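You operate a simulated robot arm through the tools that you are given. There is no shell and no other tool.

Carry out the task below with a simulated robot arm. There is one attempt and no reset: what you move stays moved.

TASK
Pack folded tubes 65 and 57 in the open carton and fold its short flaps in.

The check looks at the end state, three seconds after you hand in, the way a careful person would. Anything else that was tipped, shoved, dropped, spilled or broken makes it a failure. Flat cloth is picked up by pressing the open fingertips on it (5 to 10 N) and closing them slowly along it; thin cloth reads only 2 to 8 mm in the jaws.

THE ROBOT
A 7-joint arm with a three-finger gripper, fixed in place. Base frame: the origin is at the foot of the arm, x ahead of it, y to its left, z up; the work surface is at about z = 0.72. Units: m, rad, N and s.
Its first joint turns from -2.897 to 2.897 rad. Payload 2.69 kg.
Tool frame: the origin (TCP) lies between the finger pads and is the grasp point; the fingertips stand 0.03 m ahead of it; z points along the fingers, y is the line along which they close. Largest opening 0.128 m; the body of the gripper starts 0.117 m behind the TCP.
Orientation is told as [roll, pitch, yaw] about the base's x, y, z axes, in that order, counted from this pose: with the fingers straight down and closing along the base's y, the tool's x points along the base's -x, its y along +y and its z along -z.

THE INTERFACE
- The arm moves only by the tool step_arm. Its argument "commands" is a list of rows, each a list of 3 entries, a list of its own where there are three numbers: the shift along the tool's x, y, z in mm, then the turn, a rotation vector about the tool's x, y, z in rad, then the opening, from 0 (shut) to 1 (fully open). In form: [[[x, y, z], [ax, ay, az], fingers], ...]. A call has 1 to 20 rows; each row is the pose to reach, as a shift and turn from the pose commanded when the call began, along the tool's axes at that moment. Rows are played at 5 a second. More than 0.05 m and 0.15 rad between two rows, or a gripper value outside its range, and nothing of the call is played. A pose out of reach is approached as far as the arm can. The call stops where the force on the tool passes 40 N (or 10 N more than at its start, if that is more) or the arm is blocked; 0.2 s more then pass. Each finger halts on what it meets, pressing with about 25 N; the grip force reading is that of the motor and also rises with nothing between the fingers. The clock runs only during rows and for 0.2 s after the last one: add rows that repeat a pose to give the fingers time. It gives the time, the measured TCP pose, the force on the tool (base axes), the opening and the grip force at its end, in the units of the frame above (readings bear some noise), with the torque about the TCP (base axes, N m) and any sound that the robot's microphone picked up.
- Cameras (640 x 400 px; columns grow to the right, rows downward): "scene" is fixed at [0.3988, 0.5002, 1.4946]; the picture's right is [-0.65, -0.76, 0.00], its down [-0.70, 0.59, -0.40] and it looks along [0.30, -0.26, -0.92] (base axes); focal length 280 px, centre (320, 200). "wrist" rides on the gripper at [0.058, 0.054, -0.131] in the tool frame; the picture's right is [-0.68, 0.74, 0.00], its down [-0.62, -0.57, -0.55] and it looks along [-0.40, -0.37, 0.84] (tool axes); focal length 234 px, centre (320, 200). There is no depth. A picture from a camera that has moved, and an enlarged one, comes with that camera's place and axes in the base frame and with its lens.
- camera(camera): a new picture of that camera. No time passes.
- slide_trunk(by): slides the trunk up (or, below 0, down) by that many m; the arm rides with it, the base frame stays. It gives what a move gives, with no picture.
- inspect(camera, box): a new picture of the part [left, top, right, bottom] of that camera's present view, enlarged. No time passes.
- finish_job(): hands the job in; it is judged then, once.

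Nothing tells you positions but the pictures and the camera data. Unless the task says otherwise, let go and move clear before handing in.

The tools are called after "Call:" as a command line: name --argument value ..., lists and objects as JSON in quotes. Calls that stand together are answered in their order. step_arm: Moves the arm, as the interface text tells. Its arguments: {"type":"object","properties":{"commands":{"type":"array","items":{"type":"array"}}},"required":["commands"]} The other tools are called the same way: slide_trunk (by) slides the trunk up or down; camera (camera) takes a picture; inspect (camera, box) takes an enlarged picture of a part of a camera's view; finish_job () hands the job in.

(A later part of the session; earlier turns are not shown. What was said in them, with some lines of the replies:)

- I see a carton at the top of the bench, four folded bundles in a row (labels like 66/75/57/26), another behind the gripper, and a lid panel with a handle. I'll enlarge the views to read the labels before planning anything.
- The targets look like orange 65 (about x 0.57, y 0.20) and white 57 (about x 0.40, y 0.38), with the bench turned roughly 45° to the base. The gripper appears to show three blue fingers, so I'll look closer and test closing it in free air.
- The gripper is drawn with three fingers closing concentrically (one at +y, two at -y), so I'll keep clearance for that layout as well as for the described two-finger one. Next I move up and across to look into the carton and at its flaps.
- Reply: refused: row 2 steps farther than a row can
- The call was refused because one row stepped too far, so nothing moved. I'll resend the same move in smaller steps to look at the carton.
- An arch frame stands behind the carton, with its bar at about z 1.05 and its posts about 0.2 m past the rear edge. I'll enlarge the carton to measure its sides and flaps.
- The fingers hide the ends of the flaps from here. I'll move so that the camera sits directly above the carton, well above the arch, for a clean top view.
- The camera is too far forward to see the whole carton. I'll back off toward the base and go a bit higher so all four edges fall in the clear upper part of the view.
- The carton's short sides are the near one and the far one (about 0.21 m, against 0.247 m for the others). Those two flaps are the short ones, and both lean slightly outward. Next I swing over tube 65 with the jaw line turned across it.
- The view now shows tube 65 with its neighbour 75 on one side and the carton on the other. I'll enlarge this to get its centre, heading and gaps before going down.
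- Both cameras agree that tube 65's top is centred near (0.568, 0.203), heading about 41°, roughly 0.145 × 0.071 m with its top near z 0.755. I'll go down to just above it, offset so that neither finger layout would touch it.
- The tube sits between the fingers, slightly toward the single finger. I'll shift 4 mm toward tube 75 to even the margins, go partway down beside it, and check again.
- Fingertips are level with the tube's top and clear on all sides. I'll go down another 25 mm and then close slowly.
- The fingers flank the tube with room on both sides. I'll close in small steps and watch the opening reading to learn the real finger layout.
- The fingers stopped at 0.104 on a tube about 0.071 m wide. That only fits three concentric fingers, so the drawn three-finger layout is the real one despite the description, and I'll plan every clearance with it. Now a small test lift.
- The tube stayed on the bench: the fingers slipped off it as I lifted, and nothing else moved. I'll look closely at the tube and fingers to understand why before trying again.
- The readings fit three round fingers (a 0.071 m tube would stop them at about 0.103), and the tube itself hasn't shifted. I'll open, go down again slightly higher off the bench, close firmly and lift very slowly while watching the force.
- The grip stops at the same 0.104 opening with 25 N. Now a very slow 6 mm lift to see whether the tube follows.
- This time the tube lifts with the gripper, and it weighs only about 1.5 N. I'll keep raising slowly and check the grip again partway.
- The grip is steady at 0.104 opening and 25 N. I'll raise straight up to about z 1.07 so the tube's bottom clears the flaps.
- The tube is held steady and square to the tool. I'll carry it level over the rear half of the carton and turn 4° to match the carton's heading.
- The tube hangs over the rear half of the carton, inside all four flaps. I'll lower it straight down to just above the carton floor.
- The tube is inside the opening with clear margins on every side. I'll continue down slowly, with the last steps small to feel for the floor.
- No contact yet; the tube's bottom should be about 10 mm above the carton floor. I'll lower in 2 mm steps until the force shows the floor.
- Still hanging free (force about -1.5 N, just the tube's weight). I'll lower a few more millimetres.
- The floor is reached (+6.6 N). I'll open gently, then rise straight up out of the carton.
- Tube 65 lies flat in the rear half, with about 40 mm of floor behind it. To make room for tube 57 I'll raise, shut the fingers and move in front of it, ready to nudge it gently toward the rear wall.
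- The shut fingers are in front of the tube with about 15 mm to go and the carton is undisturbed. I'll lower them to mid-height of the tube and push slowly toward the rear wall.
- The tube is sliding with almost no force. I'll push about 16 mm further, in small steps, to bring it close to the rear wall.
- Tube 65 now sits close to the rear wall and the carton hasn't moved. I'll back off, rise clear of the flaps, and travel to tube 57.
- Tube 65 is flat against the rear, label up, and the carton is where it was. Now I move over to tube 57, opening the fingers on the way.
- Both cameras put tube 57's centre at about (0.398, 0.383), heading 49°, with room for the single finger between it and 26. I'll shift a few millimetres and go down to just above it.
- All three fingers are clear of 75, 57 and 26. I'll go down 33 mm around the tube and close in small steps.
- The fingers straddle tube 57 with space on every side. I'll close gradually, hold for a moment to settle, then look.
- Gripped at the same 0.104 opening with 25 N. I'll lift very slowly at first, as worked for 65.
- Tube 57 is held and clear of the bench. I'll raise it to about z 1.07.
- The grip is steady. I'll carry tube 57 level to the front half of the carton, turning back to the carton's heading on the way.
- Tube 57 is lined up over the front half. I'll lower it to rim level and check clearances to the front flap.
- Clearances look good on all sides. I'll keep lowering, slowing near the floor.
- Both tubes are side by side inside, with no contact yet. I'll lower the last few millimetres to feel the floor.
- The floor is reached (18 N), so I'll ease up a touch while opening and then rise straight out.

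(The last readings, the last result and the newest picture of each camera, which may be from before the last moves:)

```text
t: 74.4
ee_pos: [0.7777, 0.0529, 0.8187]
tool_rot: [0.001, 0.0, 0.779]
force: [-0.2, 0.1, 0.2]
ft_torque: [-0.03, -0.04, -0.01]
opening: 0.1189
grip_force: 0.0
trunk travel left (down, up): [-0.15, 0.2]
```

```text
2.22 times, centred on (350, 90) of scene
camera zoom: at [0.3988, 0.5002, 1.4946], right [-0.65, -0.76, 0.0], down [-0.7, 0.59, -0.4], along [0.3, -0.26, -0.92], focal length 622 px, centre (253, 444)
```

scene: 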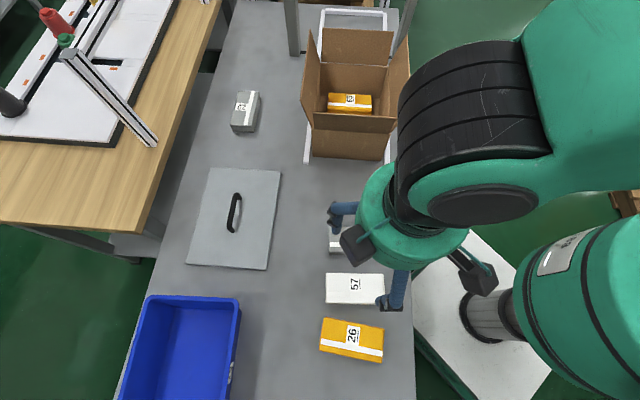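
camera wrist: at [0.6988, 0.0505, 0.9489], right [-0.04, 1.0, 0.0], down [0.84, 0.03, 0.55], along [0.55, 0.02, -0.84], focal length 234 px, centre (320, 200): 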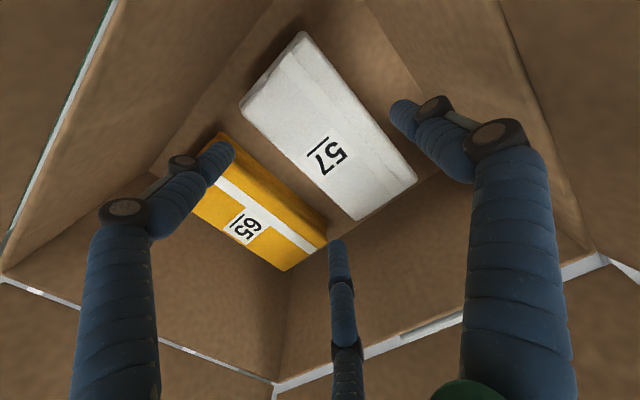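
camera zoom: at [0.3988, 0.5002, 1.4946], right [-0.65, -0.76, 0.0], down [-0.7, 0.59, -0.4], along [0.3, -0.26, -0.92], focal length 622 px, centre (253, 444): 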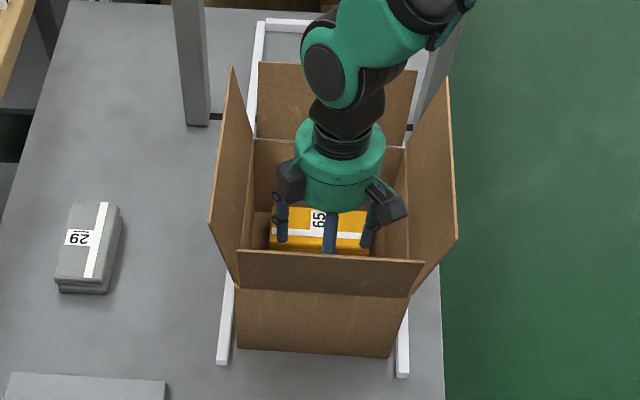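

Both tubes lie flat and side by side, and the carton hasn't shifted. Now the flaps: I'll rise clear, shut the fingers, and move in front of the near short flap.

Call:
step_arm --commands '[[[0, 0, -30], [0, 0, 0], 0.9], [[0, 0, -75], [0, 0, 0], 0.7], [[0, 0, -120], [0, 0, 0], 0.4], [[0, 0, -165], [0, 0, 0], 0.2], [[0, 0, -210], [0, 0, 0], 0.02], [[0, 0, -255], [0, 0, 0], 0.0], [[0, 0, -285], [0, 0, 0], 0.0], [[0, 40, -285], [0, 0, 0], 0.0], [[0, 85, -285], [0, 0, 0], 0.0], [[0, 130, -285], [0, 0, 0], 0.0], [[0, 170, -285], [0, 0, 0], 0.0], [[0, 195, -285], [0, 0, 0], 0.0], [[0, 195, -285], [0, 0, 0], 0.0]]'

Call:
camera --camera "wrist"

Call:
camera --camera "scene"

Call:
inspect --camera "scene" --box '[270, 0, 430, 180]'

```text
t: 77.2
ee_pos: [0.6393, 0.1925, 1.1037]
tool_rot: [0.0, 0.0, 0.778]
force: [-0.4, 0.6, -0.4]
ft_torque: [0.02, -0.04, 0.0]
opening: 0.0023
grip_force: 24.9
trunk travel left (down, up): [-0.15, 0.2]
```

```text
taken
camera wrist: at [0.5618, 0.1901, 1.2337], right [-0.03, 1.0, 0.0], down [0.84, 0.03, 0.55], along [0.55, 0.02, -0.84], focal length 234 px, centre (320, 200)
```

wrist: 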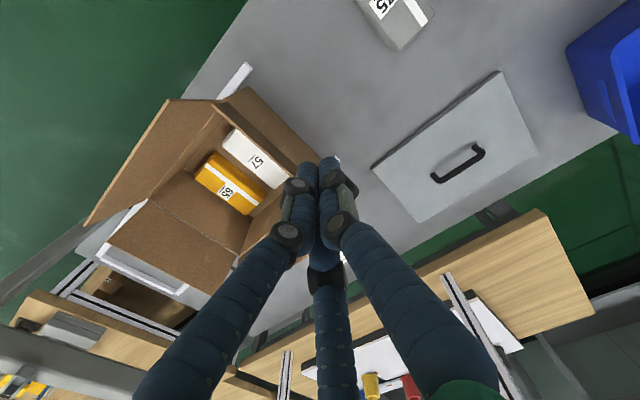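

```text
taken
```

scene: 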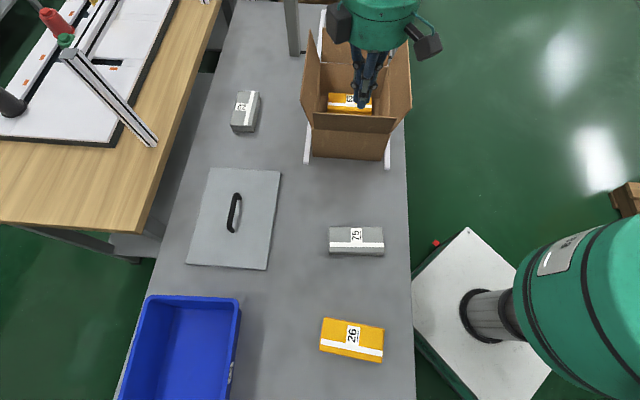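

```text
2.22 times, centred on (350, 90) of scene
camera zoom: at [0.3988, 0.5002, 1.4946], right [-0.65, -0.76, 0.0], down [-0.7, 0.59, -0.4], along [0.3, -0.26, -0.92], focal length 622 px, centre (253, 444)
```

zoom: 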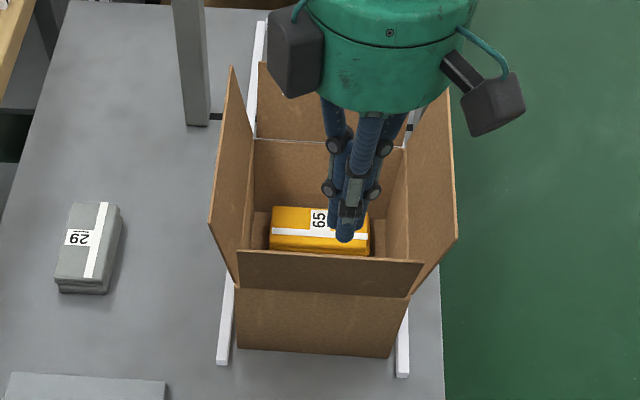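

The shut fingers are in front of the near flap with both tubes visible inside. I'll enlarge this view to check the flap's exact tilt and edge before touching it.

Call:
inspect --camera "wrist" --box '[80, 50, 360, 300]'

```text
1.60 times, centred on (220, 175) of wrist
camera zoom: at [0.5618, 0.1901, 1.2337], right [-0.03, 1.0, 0.0], down [0.84, 0.03, 0.55], along [0.55, 0.02, -0.84], focal length 375 px, centre (480, 240)
```

zoom: 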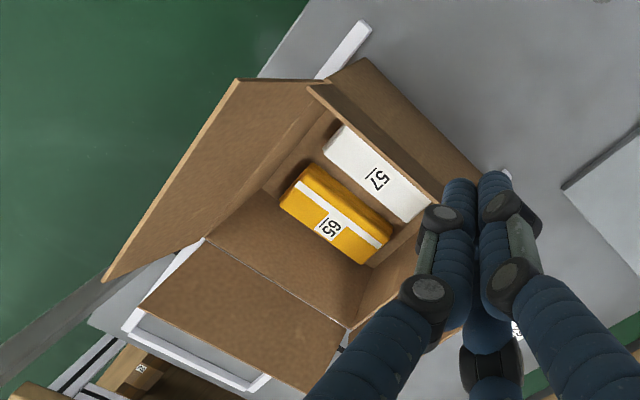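

The near flap's free edge is at about z 0.96 and leans about 25 mm outward, as estimated. I'll descend in front of it and push gently until it is just past upright.

Call:
step_arm --commands '[[[0, 0, 40], [0, 0, 0], 0.0], [[0, 0, 80], [0, 0, 0], 0.0], [[0, 0, 120], [0, 0, 0], 0.0], [[0, 0, 146], [0, 0, 0], 0.0], [[0, -15, 146], [0, 0, 0], 0.0], [[0, -30, 145], [0, 0, 0], 0.0], [[0, -42, 144], [0, 0, 0], 0.0], [[0, -52, 143], [0, 0, 0], 0.0], [[0, -62, 142], [0, 0, 0], 0.0], [[0, -72, 142], [0, 0, 0], 0.0], [[0, -80, 142], [0, 0, 0], 0.0], [[0, -88, 142], [0, 0, 0], 0.0], [[0, -88, 142], [0, 0, 0], 0.0]]'

Call:
camera --camera "wrist"

Call:
inspect --camera "scene" --box '[270, 0, 430, 180]'

```text
t: 80.0
ee_pos: [0.7028, 0.1276, 0.9617]
tool_rot: [0.0, 0.001, 0.779]
force: [-0.4, 0.4, -0.2]
ft_torque: [0.02, 0.0, 0.02]
opening: 0.002
grip_force: 24.9
trunk travel left (down, up): [-0.15, 0.2]
```

```text
taken
camera wrist: at [0.6243, 0.1249, 1.0917], right [-0.03, 1.0, 0.0], down [0.84, 0.03, 0.55], along [0.55, 0.02, -0.84], focal length 234 px, centre (320, 200)
```

wrist: 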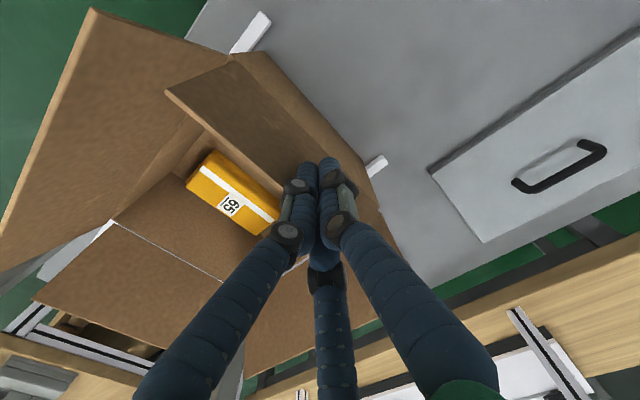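

```text
2.22 times, centred on (350, 90) of scene
camera zoom: at [0.3988, 0.5002, 1.4946], right [-0.65, -0.76, 0.0], down [-0.7, 0.59, -0.4], along [0.3, -0.26, -0.92], focal length 622 px, centre (253, 444)
```

zoom: 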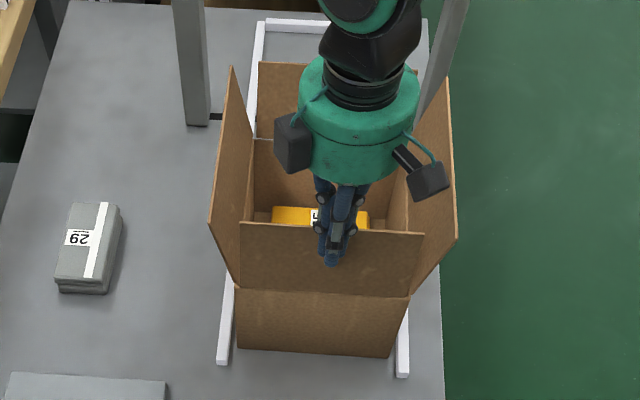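

The flap follows easily with no measurable force. I'll continue along an arc, folding it down toward the inside.

Call:
step_arm --commands '[[[0, -6, 2], [0, 0, 0], 0.0], [[0, -11, 5], [0, 0, 0], 0.0], [[0, -17, 7], [0, 0, 0], 0.0], [[0, -22, 10], [0, 0, 0], 0.0], [[0, -27, 13], [0, 0, 0], 0.0], [[0, -31, 17], [0, 0, 0], 0.0], [[0, -35, 21], [0, 0, 0], 0.0], [[0, -39, 26], [0, 0, 0], 0.0], [[0, -42, 30], [0, 0, 0], 0.0], [[0, -45, 35], [0, 0, 0], 0.0], [[0, -48, 41], [0, 0, 0], 0.0], [[0, -50, 47], [0, 0, 0], 0.0], [[0, -50, 47], [0, 0, 0], 0.0]]'

Call:
camera --camera "wrist"

Call:
inspect --camera "scene" --box '[270, 0, 430, 180]'

```text
t: 82.8
ee_pos: [0.7375, 0.0913, 0.9129]
tool_rot: [0.0, 0.0, 0.778]
force: [0.1, 0.0, 0.2]
ft_torque: [0.0, 0.04, 0.0]
opening: 0.0022
grip_force: 25.1
trunk travel left (down, up): [-0.15, 0.2]
```

```text
taken
camera wrist: at [0.6593, 0.0899, 1.0435], right [-0.04, 1.0, 0.0], down [0.84, 0.03, 0.55], along [0.55, 0.02, -0.84], focal length 234 px, centre (320, 200)
```

wrist: 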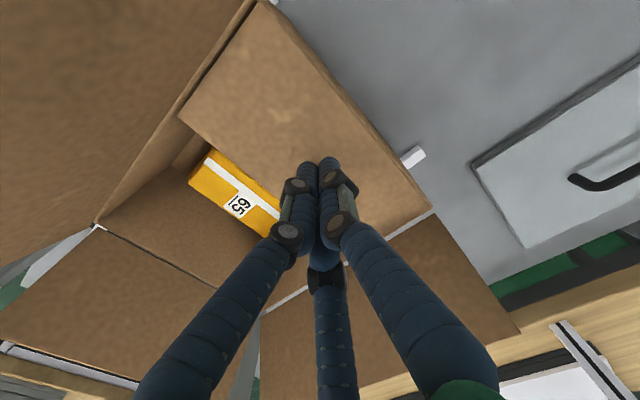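

```text
2.22 times, centred on (350, 90) of scene
camera zoom: at [0.3988, 0.5002, 1.4946], right [-0.65, -0.76, 0.0], down [-0.7, 0.59, -0.4], along [0.3, -0.26, -0.92], focal length 622 px, centre (253, 444)
```

zoom: 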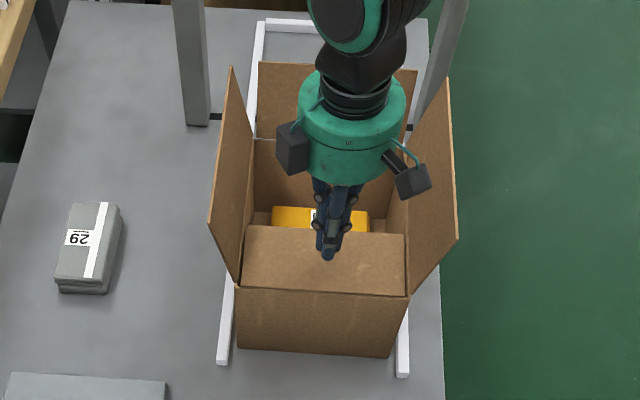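

The near flap is almost level now. I'll press it a little further, just past horizontal, watching the force.

Call:
step_arm --commands '[[[0, -1, 6], [0, 0, 0], 0.0], [[0, -1, 12], [0, 0, 0], 0.0], [[0, -1, 18], [0, 0, 0], 0.0], [[0, 0, 23], [0, 0, 0], 0.0], [[0, 0, 28], [0, 0, 0], 0.0], [[0, 0, 28], [0, 0, 0], 0.0]]'

Call:
camera --camera "wrist"

Call:
inspect --camera "scene" --box '[270, 0, 430, 180]'

```text
t: 84.1
ee_pos: [0.7407, 0.0936, 0.8918]
tool_rot: [-0.003, -0.004, 0.778]
force: [-5.8, -1.2, 19.7]
ft_torque: [0.11, 0.35, 0.1]
opening: 0.0062
grip_force: 24.7
trunk travel left (down, up): [-0.15, 0.2]
stopped in row 6: the force on the tool passed its limit at 43 N (the readings are from after the stop); the commanded pose is now the measured one
```

```text
taken
camera wrist: at [0.6604, 0.0904, 1.0209], right [-0.04, 1.0, 0.0], down [0.83, 0.03, 0.55], along [0.55, 0.02, -0.83], focal length 234 px, centre (320, 200)
```

wrist: 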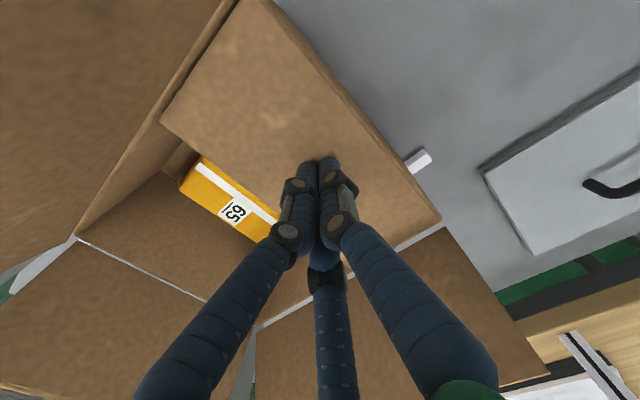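

```text
2.22 times, centred on (350, 90) of scene
camera zoom: at [0.3988, 0.5002, 1.4946], right [-0.65, -0.76, 0.0], down [-0.7, 0.59, -0.4], along [0.3, -0.26, -0.92], focal length 622 px, centre (253, 444)
```

zoom: 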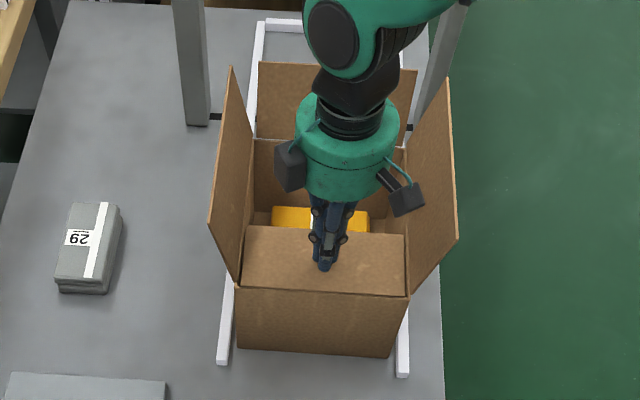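

The flap has hit its stop at about level (43 N tripped the limit), so it is fully folded. I'll lift straight off and see whether it stays.

Call:
step_arm --commands '[[[0, 0, -8], [0, 0, 0], 0.0], [[0, 0, -30], [0, 0, 0], 0.0], [[0, 0, -70], [0, 0, 0], 0.0], [[0, 0, -110], [0, 0, 0], 0.0], [[0, 0, -150], [0, 0, 0], 0.0], [[0, 0, -190], [0, 0, 0], 0.0], [[0, 0, -230], [0, 0, 0], 0.0], [[0, 0, -230], [0, 0, 0], 0.0]]'

Call:
camera --camera "wrist"

Call:
inspect --camera "scene" --box '[270, 0, 430, 180]'

```text
t: 85.9
ee_pos: [0.7355, 0.096, 1.1197]
tool_rot: [-0.002, -0.001, 0.778]
force: [-0.6, 0.2, 1.1]
ft_torque: [0.01, -0.08, -0.03]
opening: 0.0022
grip_force: 25.1
trunk travel left (down, up): [-0.15, 0.2]
```

```text
taken
camera wrist: at [0.6578, 0.0929, 1.2498], right [-0.04, 1.0, 0.0], down [0.83, 0.03, 0.55], along [0.55, 0.02, -0.83], focal length 234 px, centre (320, 200)
```

wrist: 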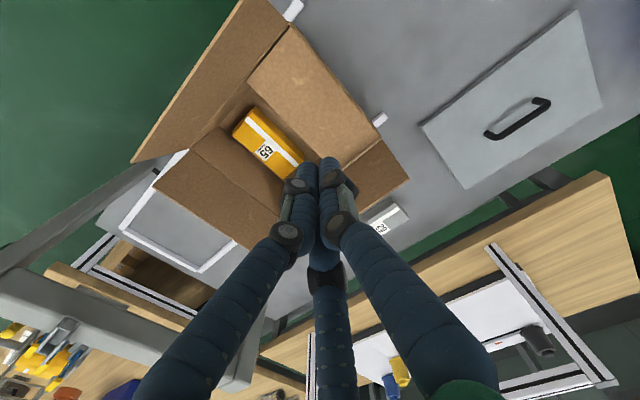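

```text
2.22 times, centred on (350, 90) of scene
camera zoom: at [0.3988, 0.5002, 1.4946], right [-0.65, -0.76, 0.0], down [-0.7, 0.59, -0.4], along [0.3, -0.26, -0.92], focal length 622 px, centre (253, 444)
```

zoom: 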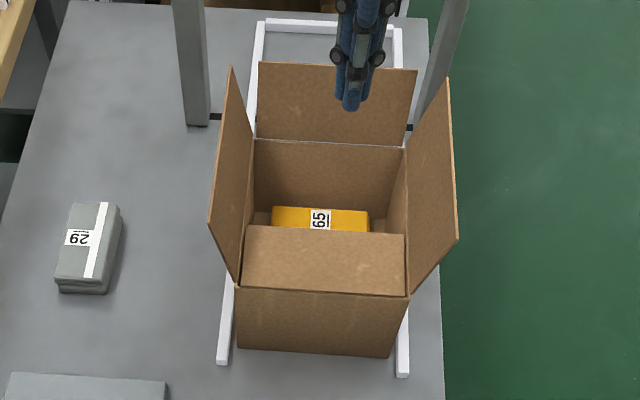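

The near flap stays folded level. Next is the far flap: I'll move at safe height past it, into the space between it and the arch, and check clearance before descending.

Call:
step_arm --commands '[[[0, -35, 0], [0, 0, 0], 0.0], [[0, -75, 0], [0, 0, 0], 0.0], [[0, -115, 0], [0, 0, 0], 0.0], [[0, -155, 0], [0, 0, 0], 0.0], [[0, -195, 0], [0, 0, 0], 0.0], [[0, -235, 0], [0, 0, 0], 0.0], [[0, -265, 0], [0, 0, 0], 0.0], [[0, -282, 0], [0, 0, 0], 0.0], [[0, -282, 0], [0, 0, 0], 0.0]]'

Call:
camera --camera "wrist"

Call:
camera --camera "scene"

```text
t: 87.9
ee_pos: [0.9386, -0.1076, 1.1179]
tool_rot: [-0.001, -0.002, 0.778]
force: [-0.2, 0.0, -0.4]
ft_torque: [0.0, 0.0, -0.01]
opening: 0.0021
grip_force: 24.8
trunk travel left (down, up): [-0.15, 0.2]
```

```text
taken
camera wrist: at [0.8591, -0.1107, 1.2477], right [-0.04, 1.0, 0.0], down [0.83, 0.03, 0.55], along [0.55, 0.02, -0.83], focal length 234 px, centre (320, 200)
```

wrist: 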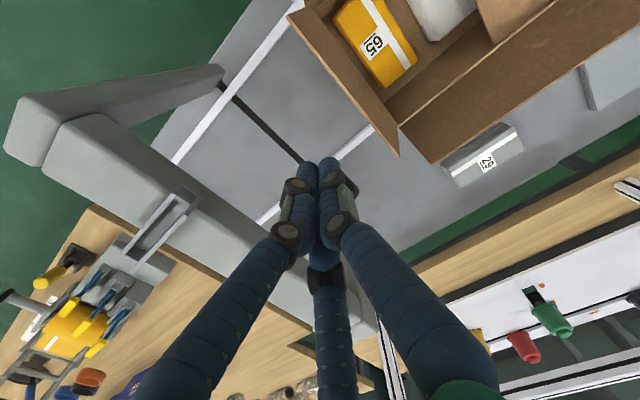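

```text
taken
```

scene: 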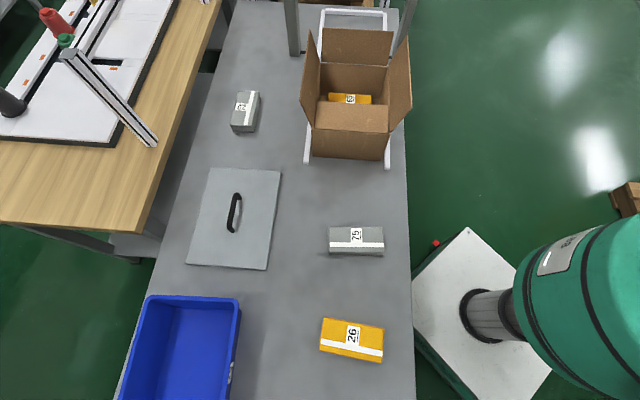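

The fingers are past the far flap and nothing was touched, but the arch bar is close in this view. I'll enlarge it to measure the gap before descending.

Call:
inspect --camera "wrist" --box '[0, 50, 400, 400]'

Call:
inspect --camera "wrist" --box '[230, 0, 450, 190]'

```text
1.14 times, centred on (200, 225) of wrist
camera zoom: at [0.8591, -0.1107, 1.2477], right [-0.04, 1.0, 0.0], down [0.83, 0.03, 0.55], along [0.55, 0.02, -0.83], focal length 268 px, centre (457, 171)
```

zoom: 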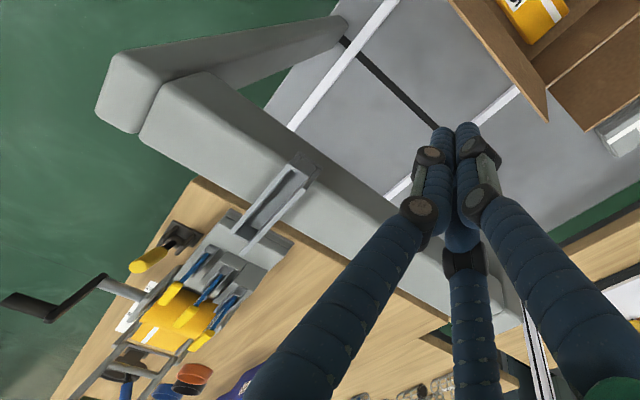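

```text
2.11 times, centred on (340, 95) of wrist
camera zoom: at [0.8591, -0.1107, 1.2477], right [-0.04, 1.0, 0.0], down [0.83, 0.03, 0.55], along [0.55, 0.02, -0.83], focal length 493 px, centre (278, 421)
```

zoom: 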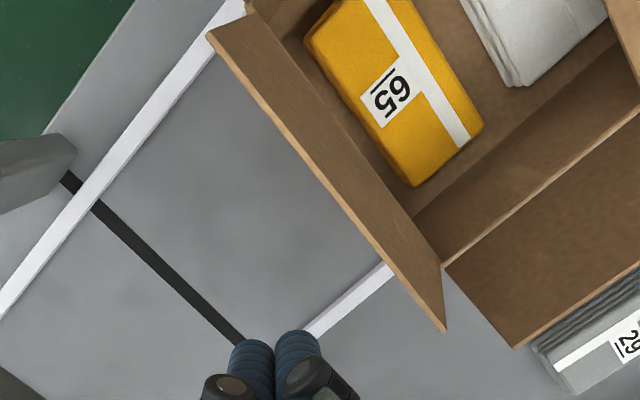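

The bar's near face is about 0.11 m behind the finger axis at z 1.04–1.08, which leaves roughly 6 cm beside the gripper body. I'll go straight down behind the far flap, then check.

Call:
step_arm --commands '[[[0, 3, 30], [0, 0, 0], 0.0], [[0, 5, 60], [0, 0, 0], 0.0], [[0, 5, 90], [0, 0, 0], 0.0], [[0, 5, 115], [0, 0, 0], 0.0], [[0, 5, 140], [0, 0, 0], 0.0], [[0, 5, 158], [0, 0, 0], 0.0], [[0, 5, 158], [0, 0, 0], 0.0]]'

Call:
camera --camera "wrist"

Call:
inspect --camera "scene" --box '[270, 0, 430, 180]'

```text
t: 89.5
ee_pos: [0.9335, -0.1038, 0.96]
tool_rot: [-0.003, -0.002, 0.779]
force: [0.2, -0.9, -0.9]
ft_torque: [0.02, -0.01, 0.0]
opening: 0.0022
grip_force: 25.1
trunk travel left (down, up): [-0.15, 0.2]
```

```text
taken
camera wrist: at [0.8543, -0.1064, 1.09], right [-0.04, 1.0, 0.0], down [0.83, 0.03, 0.55], along [0.55, 0.02, -0.83], focal length 234 px, centre (320, 200)
```

wrist: 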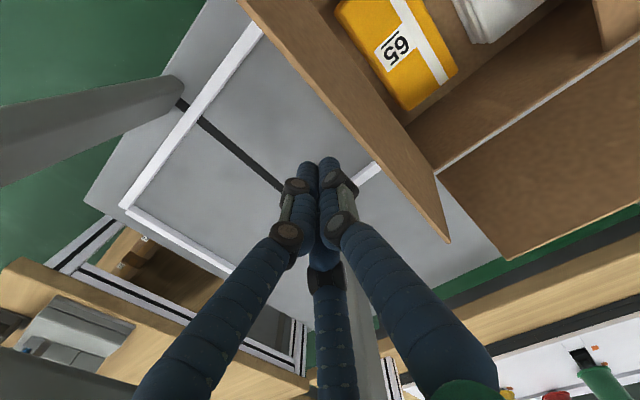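

```text
2.22 times, centred on (350, 90) of scene
camera zoom: at [0.3988, 0.5002, 1.4946], right [-0.65, -0.76, 0.0], down [-0.7, 0.59, -0.4], along [0.3, -0.26, -0.92], focal length 622 px, centre (253, 444)
```

zoom: 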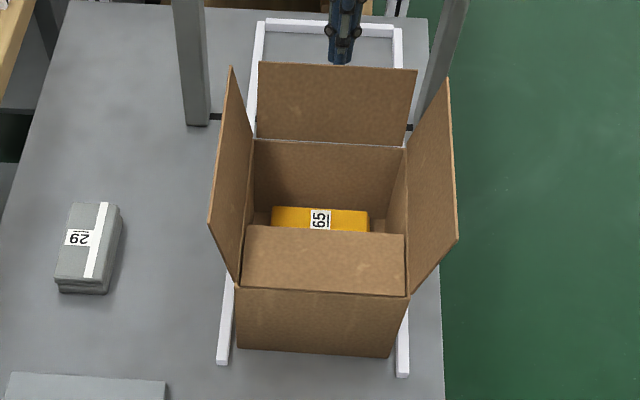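

The fingers are behind the far flap with everything clear. I'll push it slowly inward until just past upright.

Call:
step_arm --commands '[[[0, 10, 0], [0, 0, 0], 0.0], [[0, 20, 0], [0, 0, 0], 0.0], [[0, 29, -1], [0, 0, 0], 0.0], [[0, 38, -2], [0, 0, 0], 0.0], [[0, 46, -2], [0, 0, 0], 0.0], [[0, 54, -2], [0, 0, 0], 0.0], [[0, 61, -1], [0, 0, 0], 0.0], [[0, 67, 0], [0, 0, 0], 0.0], [[0, 67, 0], [0, 0, 0], 0.0]]'

Call:
camera --camera "wrist"

Call:
inspect --camera "scene" --box '[270, 0, 430, 180]'

```text
t: 91.5
ee_pos: [0.8872, -0.0555, 0.9599]
tool_rot: [-0.002, -0.002, 0.778]
force: [0.5, -0.9, 0.0]
ft_torque: [-0.02, 0.01, -0.03]
opening: 0.0021
grip_force: 25.7
trunk travel left (down, up): [-0.15, 0.2]
```

```text
taken
camera wrist: at [0.8081, -0.0594, 1.0908], right [-0.04, 1.0, 0.0], down [0.83, 0.03, 0.55], along [0.55, 0.02, -0.83], focal length 234 px, centre (320, 200)
```

wrist: 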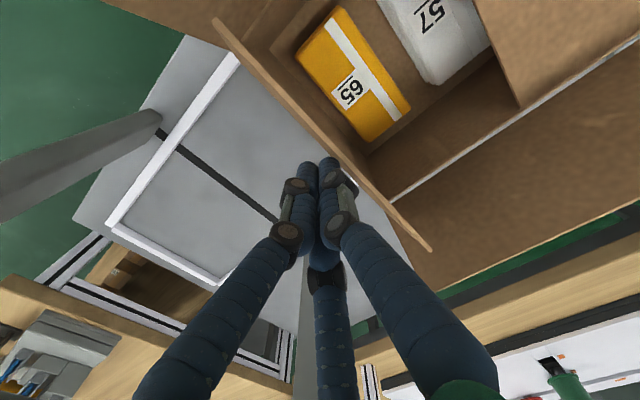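

```text
2.22 times, centred on (350, 90) of scene
camera zoom: at [0.3988, 0.5002, 1.4946], right [-0.65, -0.76, 0.0], down [-0.7, 0.59, -0.4], along [0.3, -0.26, -0.92], focal length 622 px, centre (253, 444)
```

zoom: 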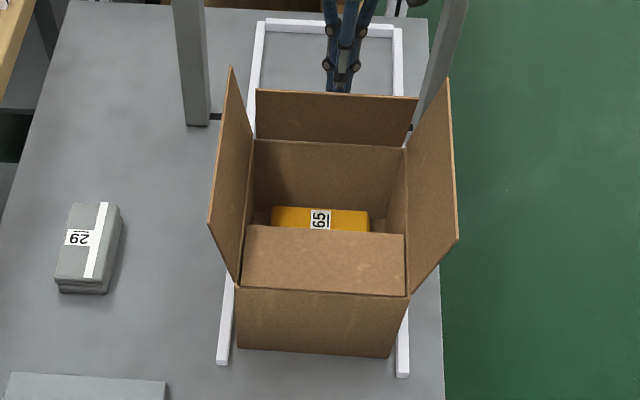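

The far flap is about upright and the carton stays put. I'll continue along the same arc, inward and down.

Call:
step_arm --commands '[[[0, 6, 1], [0, 0, 0], 0.0], [[0, 12, 3], [0, 0, 0], 0.0], [[0, 18, 5], [0, 0, 0], 0.0], [[0, 23, 8], [0, 0, 0], 0.0], [[0, 28, 11], [0, 0, 0], 0.0], [[0, 32, 15], [0, 0, 0], 0.0], [[0, 36, 19], [0, 0, 0], 0.0], [[0, 40, 24], [0, 0, 0], 0.0], [[0, 43, 28], [0, 0, 0], 0.0], [[0, 46, 33], [0, 0, 0], 0.0], [[0, 49, 39], [0, 0, 0], 0.0], [[0, 51, 45], [0, 0, 0], 0.0], [[0, 51, 45], [0, 0, 0], 0.0]]'

Call:
camera --camera "wrist"

Call:
inspect --camera "scene" --box '[270, 0, 430, 180]'

```text
t: 94.3
ee_pos: [0.8528, -0.0199, 0.916]
tool_rot: [-0.001, -0.002, 0.779]
force: [-1.1, 0.4, -0.6]
ft_torque: [-0.03, 0.03, -0.02]
opening: 0.0023
grip_force: 25.1
trunk travel left (down, up): [-0.15, 0.2]
```

```text
taken
camera wrist: at [0.7723, -0.0226, 1.0457], right [-0.04, 1.0, 0.0], down [0.83, 0.03, 0.55], along [0.55, 0.02, -0.83], focal length 234 px, centre (320, 200)
```

wrist: 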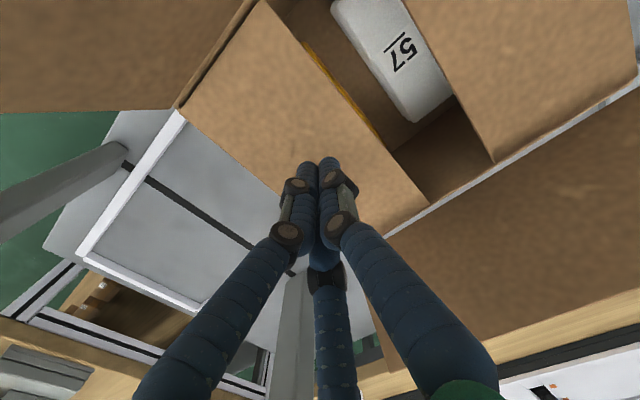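

```text
2.22 times, centred on (350, 90) of scene
camera zoom: at [0.3988, 0.5002, 1.4946], right [-0.65, -0.76, 0.0], down [-0.7, 0.59, -0.4], along [0.3, -0.26, -0.92], focal length 622 px, centre (253, 444)
```

zoom: 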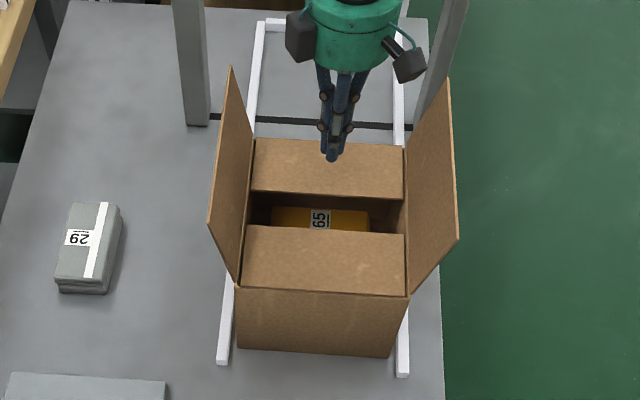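

The far flap is nearly level. I'll press the last bit in small steps, gentler than before, and stop at the first firm contact.

Call:
step_arm --commands '[[[0, 1, 4], [0, 0, 0], 0.0], [[0, 1, 8], [0, 0, 0], 0.0], [[0, 1, 12], [0, 0, 0], 0.0], [[0, 1, 15], [0, 0, 0], 0.0], [[0, 1, 15], [0, 0, 0], 0.0]]'

Call:
inspect --camera "scene" --box '[270, 0, 430, 180]'

```text
t: 95.5
ee_pos: [0.8495, -0.0184, 0.9]
tool_rot: [-0.002, -0.002, 0.777]
force: [0.3, -0.3, -0.2]
ft_torque: [0.02, 0.0, -0.02]
opening: 0.0022
grip_force: 25.5
trunk travel left (down, up): [-0.15, 0.2]
```

```text
2.22 times, centred on (350, 90) of scene
camera zoom: at [0.3988, 0.5002, 1.4946], right [-0.65, -0.76, 0.0], down [-0.7, 0.59, -0.4], along [0.3, -0.26, -0.92], focal length 622 px, centre (253, 444)
```

zoom: 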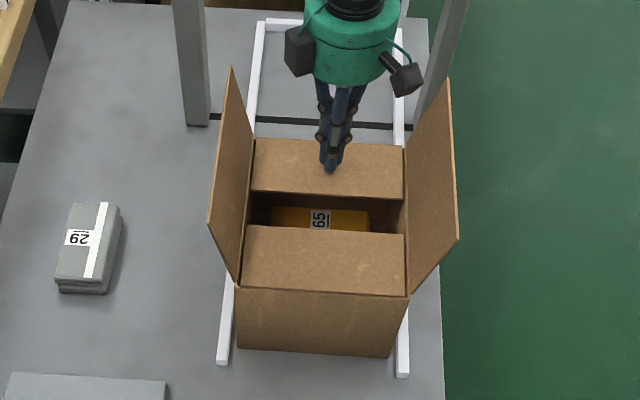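

There is no contact force and the flap already looks level. I'll feel down a few more millimetres to confirm it is at its stop.

Call:
step_arm --commands '[[[0, 0, 2], [0, 0, 0], 0.0], [[0, 0, 4], [0, 0, 0], 0.0], [[0, 0, 6], [0, 0, 0], 0.0], [[0, 0, 6], [0, 0, 0], 0.0]]'

```text
t: 96.5
ee_pos: [0.8506, -0.0189, 0.8937]
tool_rot: [-0.001, -0.001, 0.779]
force: [-0.8, -0.7, 1.1]
ft_torque: [0.01, 0.01, -0.02]
opening: 0.0021
grip_force: 24.8
trunk travel left (down, up): [-0.15, 0.2]
```

Barely touching (about 1 N), which means the flap is at its level stop. I'll lift off straight up and check both flaps and both tubes.

Call:
step_arm --commands '[[[0, 0, -10], [0, 0, 0], 0.0], [[0, 0, -40], [0, 0, 0], 0.0], [[0, 0, -80], [0, 0, 0], 0.0], [[0, 0, -120], [0, 0, 0], 0.0], [[0, 0, -160], [0, 0, 0], 0.0], [[0, 0, -200], [0, 0, 0], 0.0], [[0, 0, -240], [0, 0, 0], 0.0], [[0, 40, -250], [0, 0, 0], 0.0], [[0, 80, -260], [0, 0, 0], 0.0], [[0, 120, -270], [0, 0, 0], 0.0], [[0, 160, -280], [0, 0, 0], 0.0], [[0, 160, -280], [0, 0, 0], 0.0]]'

Call:
camera --camera "wrist"

Call:
inspect --camera "scene" --box '[270, 0, 430, 180]'

Call:
camera --camera "scene"

```text
t: 99.1
ee_pos: [0.7364, 0.0954, 1.1768]
tool_rot: [-0.003, -0.001, 0.778]
force: [0.2, -0.5, 0.0]
ft_torque: [-0.01, -0.04, 0.01]
opening: 0.0018
grip_force: 25.6
trunk travel left (down, up): [-0.15, 0.2]
```

```text
taken
camera wrist: at [0.6576, 0.092, 1.3069], right [-0.04, 1.0, 0.0], down [0.83, 0.03, 0.55], along [0.55, 0.02, -0.83], focal length 234 px, centre (320, 200)
```

wrist: 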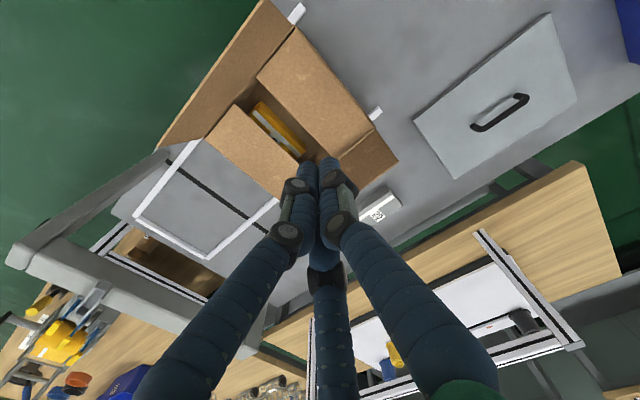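

```text
2.22 times, centred on (350, 90) of scene
camera zoom: at [0.3988, 0.5002, 1.4946], right [-0.65, -0.76, 0.0], down [-0.7, 0.59, -0.4], along [0.3, -0.26, -0.92], focal length 622 px, centre (253, 444)
```

zoom: 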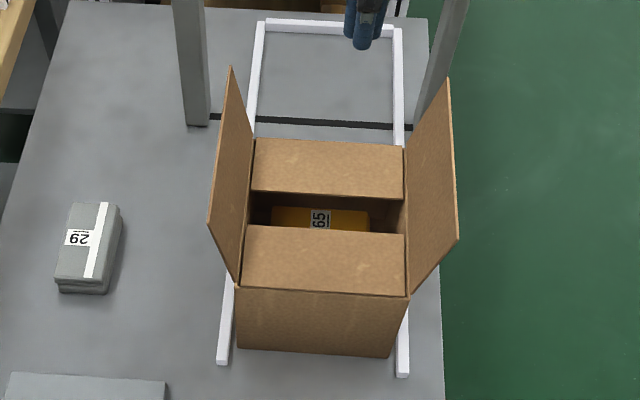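

```text
taken
```

scene: 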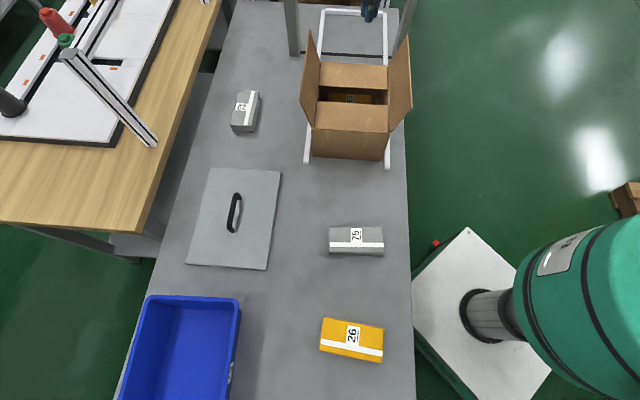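

Both short flaps are folded level and staying, both tubes are inside, and 75, 26, 29, the lid, the bin and the carton are where they were. I'll move the arm well clear, let a couple of seconds pass, and confirm nothing springs back.

Call:
step_arm --commands '[[[0, 40, 0], [0, 0, 0], 0.1], [[0, 80, 0], [0, 0, 0], 0.2], [[0, 120, 0], [0, 0, 0], 0.3], [[0, 160, 0], [0, 0, 0], 0.3], [[0, 200, 0], [0, 0, 0], 0.3], [[0, 200, 0], [0, 0, 0], 0.3], [[0, 200, 0], [0, 0, 0], 0.3], [[0, 200, 0], [0, 0, 0], 0.3], [[0, 200, 0], [0, 0, 0], 0.3], [[0, 200, 0], [0, 0, 0], 0.3], [[0, 200, 0], [0, 0, 0], 0.3], [[0, 200, 0], [0, 0, 0], 0.3], [[0, 200, 0], [0, 0, 0], 0.3]]'

Call:
camera --camera "wrist"

Call:
inspect --camera "wrist" --box '[80, 40, 340, 280]'

Call:
inspect --camera "scene" --box '[270, 0, 430, 180]'

Call:
camera --camera "scene"

```text
t: 101.9
ee_pos: [0.5981, 0.236, 1.1735]
tool_rot: [-0.003, -0.001, 0.778]
force: [0.5, -0.2, 0.0]
ft_torque: [-0.01, -0.01, 0.0]
opening: 0.0382
grip_force: 0.0
trunk travel left (down, up): [-0.15, 0.2]
```

```text
taken
camera wrist: at [0.5188, 0.2333, 1.3037], right [-0.04, 1.0, 0.0], down [0.83, 0.03, 0.55], along [0.55, 0.02, -0.83], focal length 234 px, centre (320, 200)
```

wrist: 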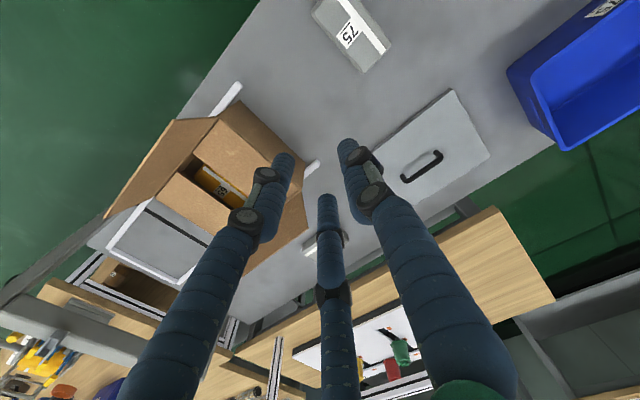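

```text
1.67 times, centred on (210, 160) of wrist
camera zoom: at [0.5188, 0.2333, 1.3037], right [-0.04, 1.0, 0.0], down [0.83, 0.03, 0.55], along [0.55, 0.02, -0.83], focal length 390 px, centre (503, 267)
```

zoom: 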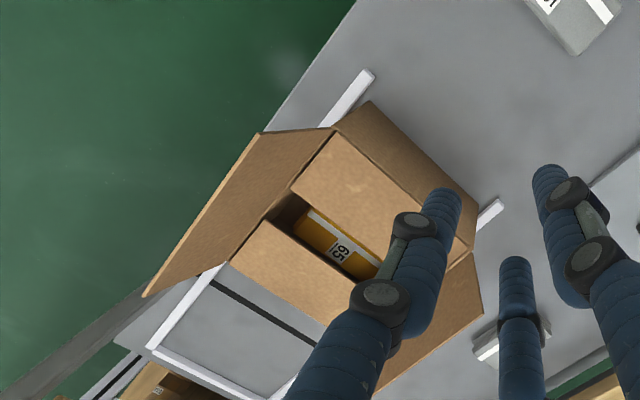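

```text
2.22 times, centred on (350, 90) of scene
camera zoom: at [0.3988, 0.5002, 1.4946], right [-0.65, -0.76, 0.0], down [-0.7, 0.59, -0.4], along [0.3, -0.26, -0.92], focal length 622 px, centre (253, 444)
```

zoom: 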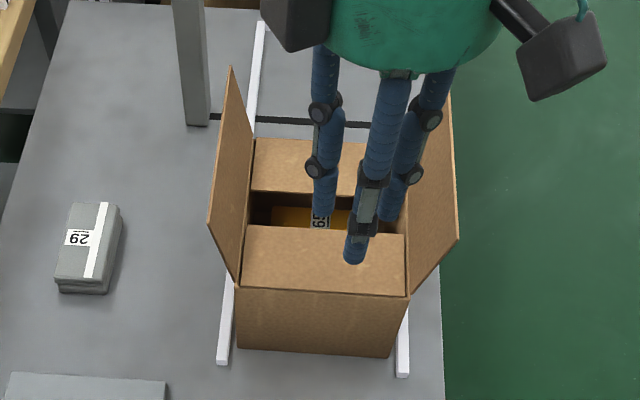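

```text
taken
```

scene: 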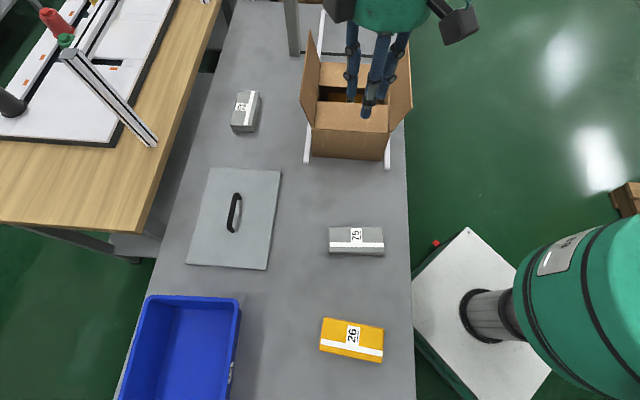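

Tubes 65 and 57 lie flat inside the carton, and both short flaps have stayed folded level for more than two seconds. The long flaps are still open, as the task asked for only the short ones, and nothing else on the bench has moved. The arm is clear and holding nothing, so I'm handing in.

Call:
finish_job

```text
The job is handed in.
```

Tubes 65 and 57 are packed side by side, flat, in the carton, and its two short flaps are folded in. I've handed the job in, but no result came back.

- **Tubes:** 65 is against the far wall and 57 is in the near half. My first grip on 65 slipped off without moving it, and the second, slower lift held.
- **Flaps:** I took the short flaps to be the near and far ones, on the roughly 0.21 m sides (the other sides are about 0.25 m). Both were still level more than two seconds after I moved away. The long flaps are open, since the task didn't mention them.
- **Force:** pressing the near flap down tripped the force limit at 43 N when it reached its stop. I saw no damage to the flap or the carton. The far flap needed almost no force.
- **Everything else:** 75, 26, 29, the lid panel, the bin and the carton looked unmoved in the last pictures.

**Gripper mismatch:** the description says two parallel fingers, but this gripper has three, one facing a pair, closing toward the centre. It stopped at an opening of 0.104 on tubes about 0.07 m wide, which only fits three fingers. I planned the clearances for that, and the description should be corrected.
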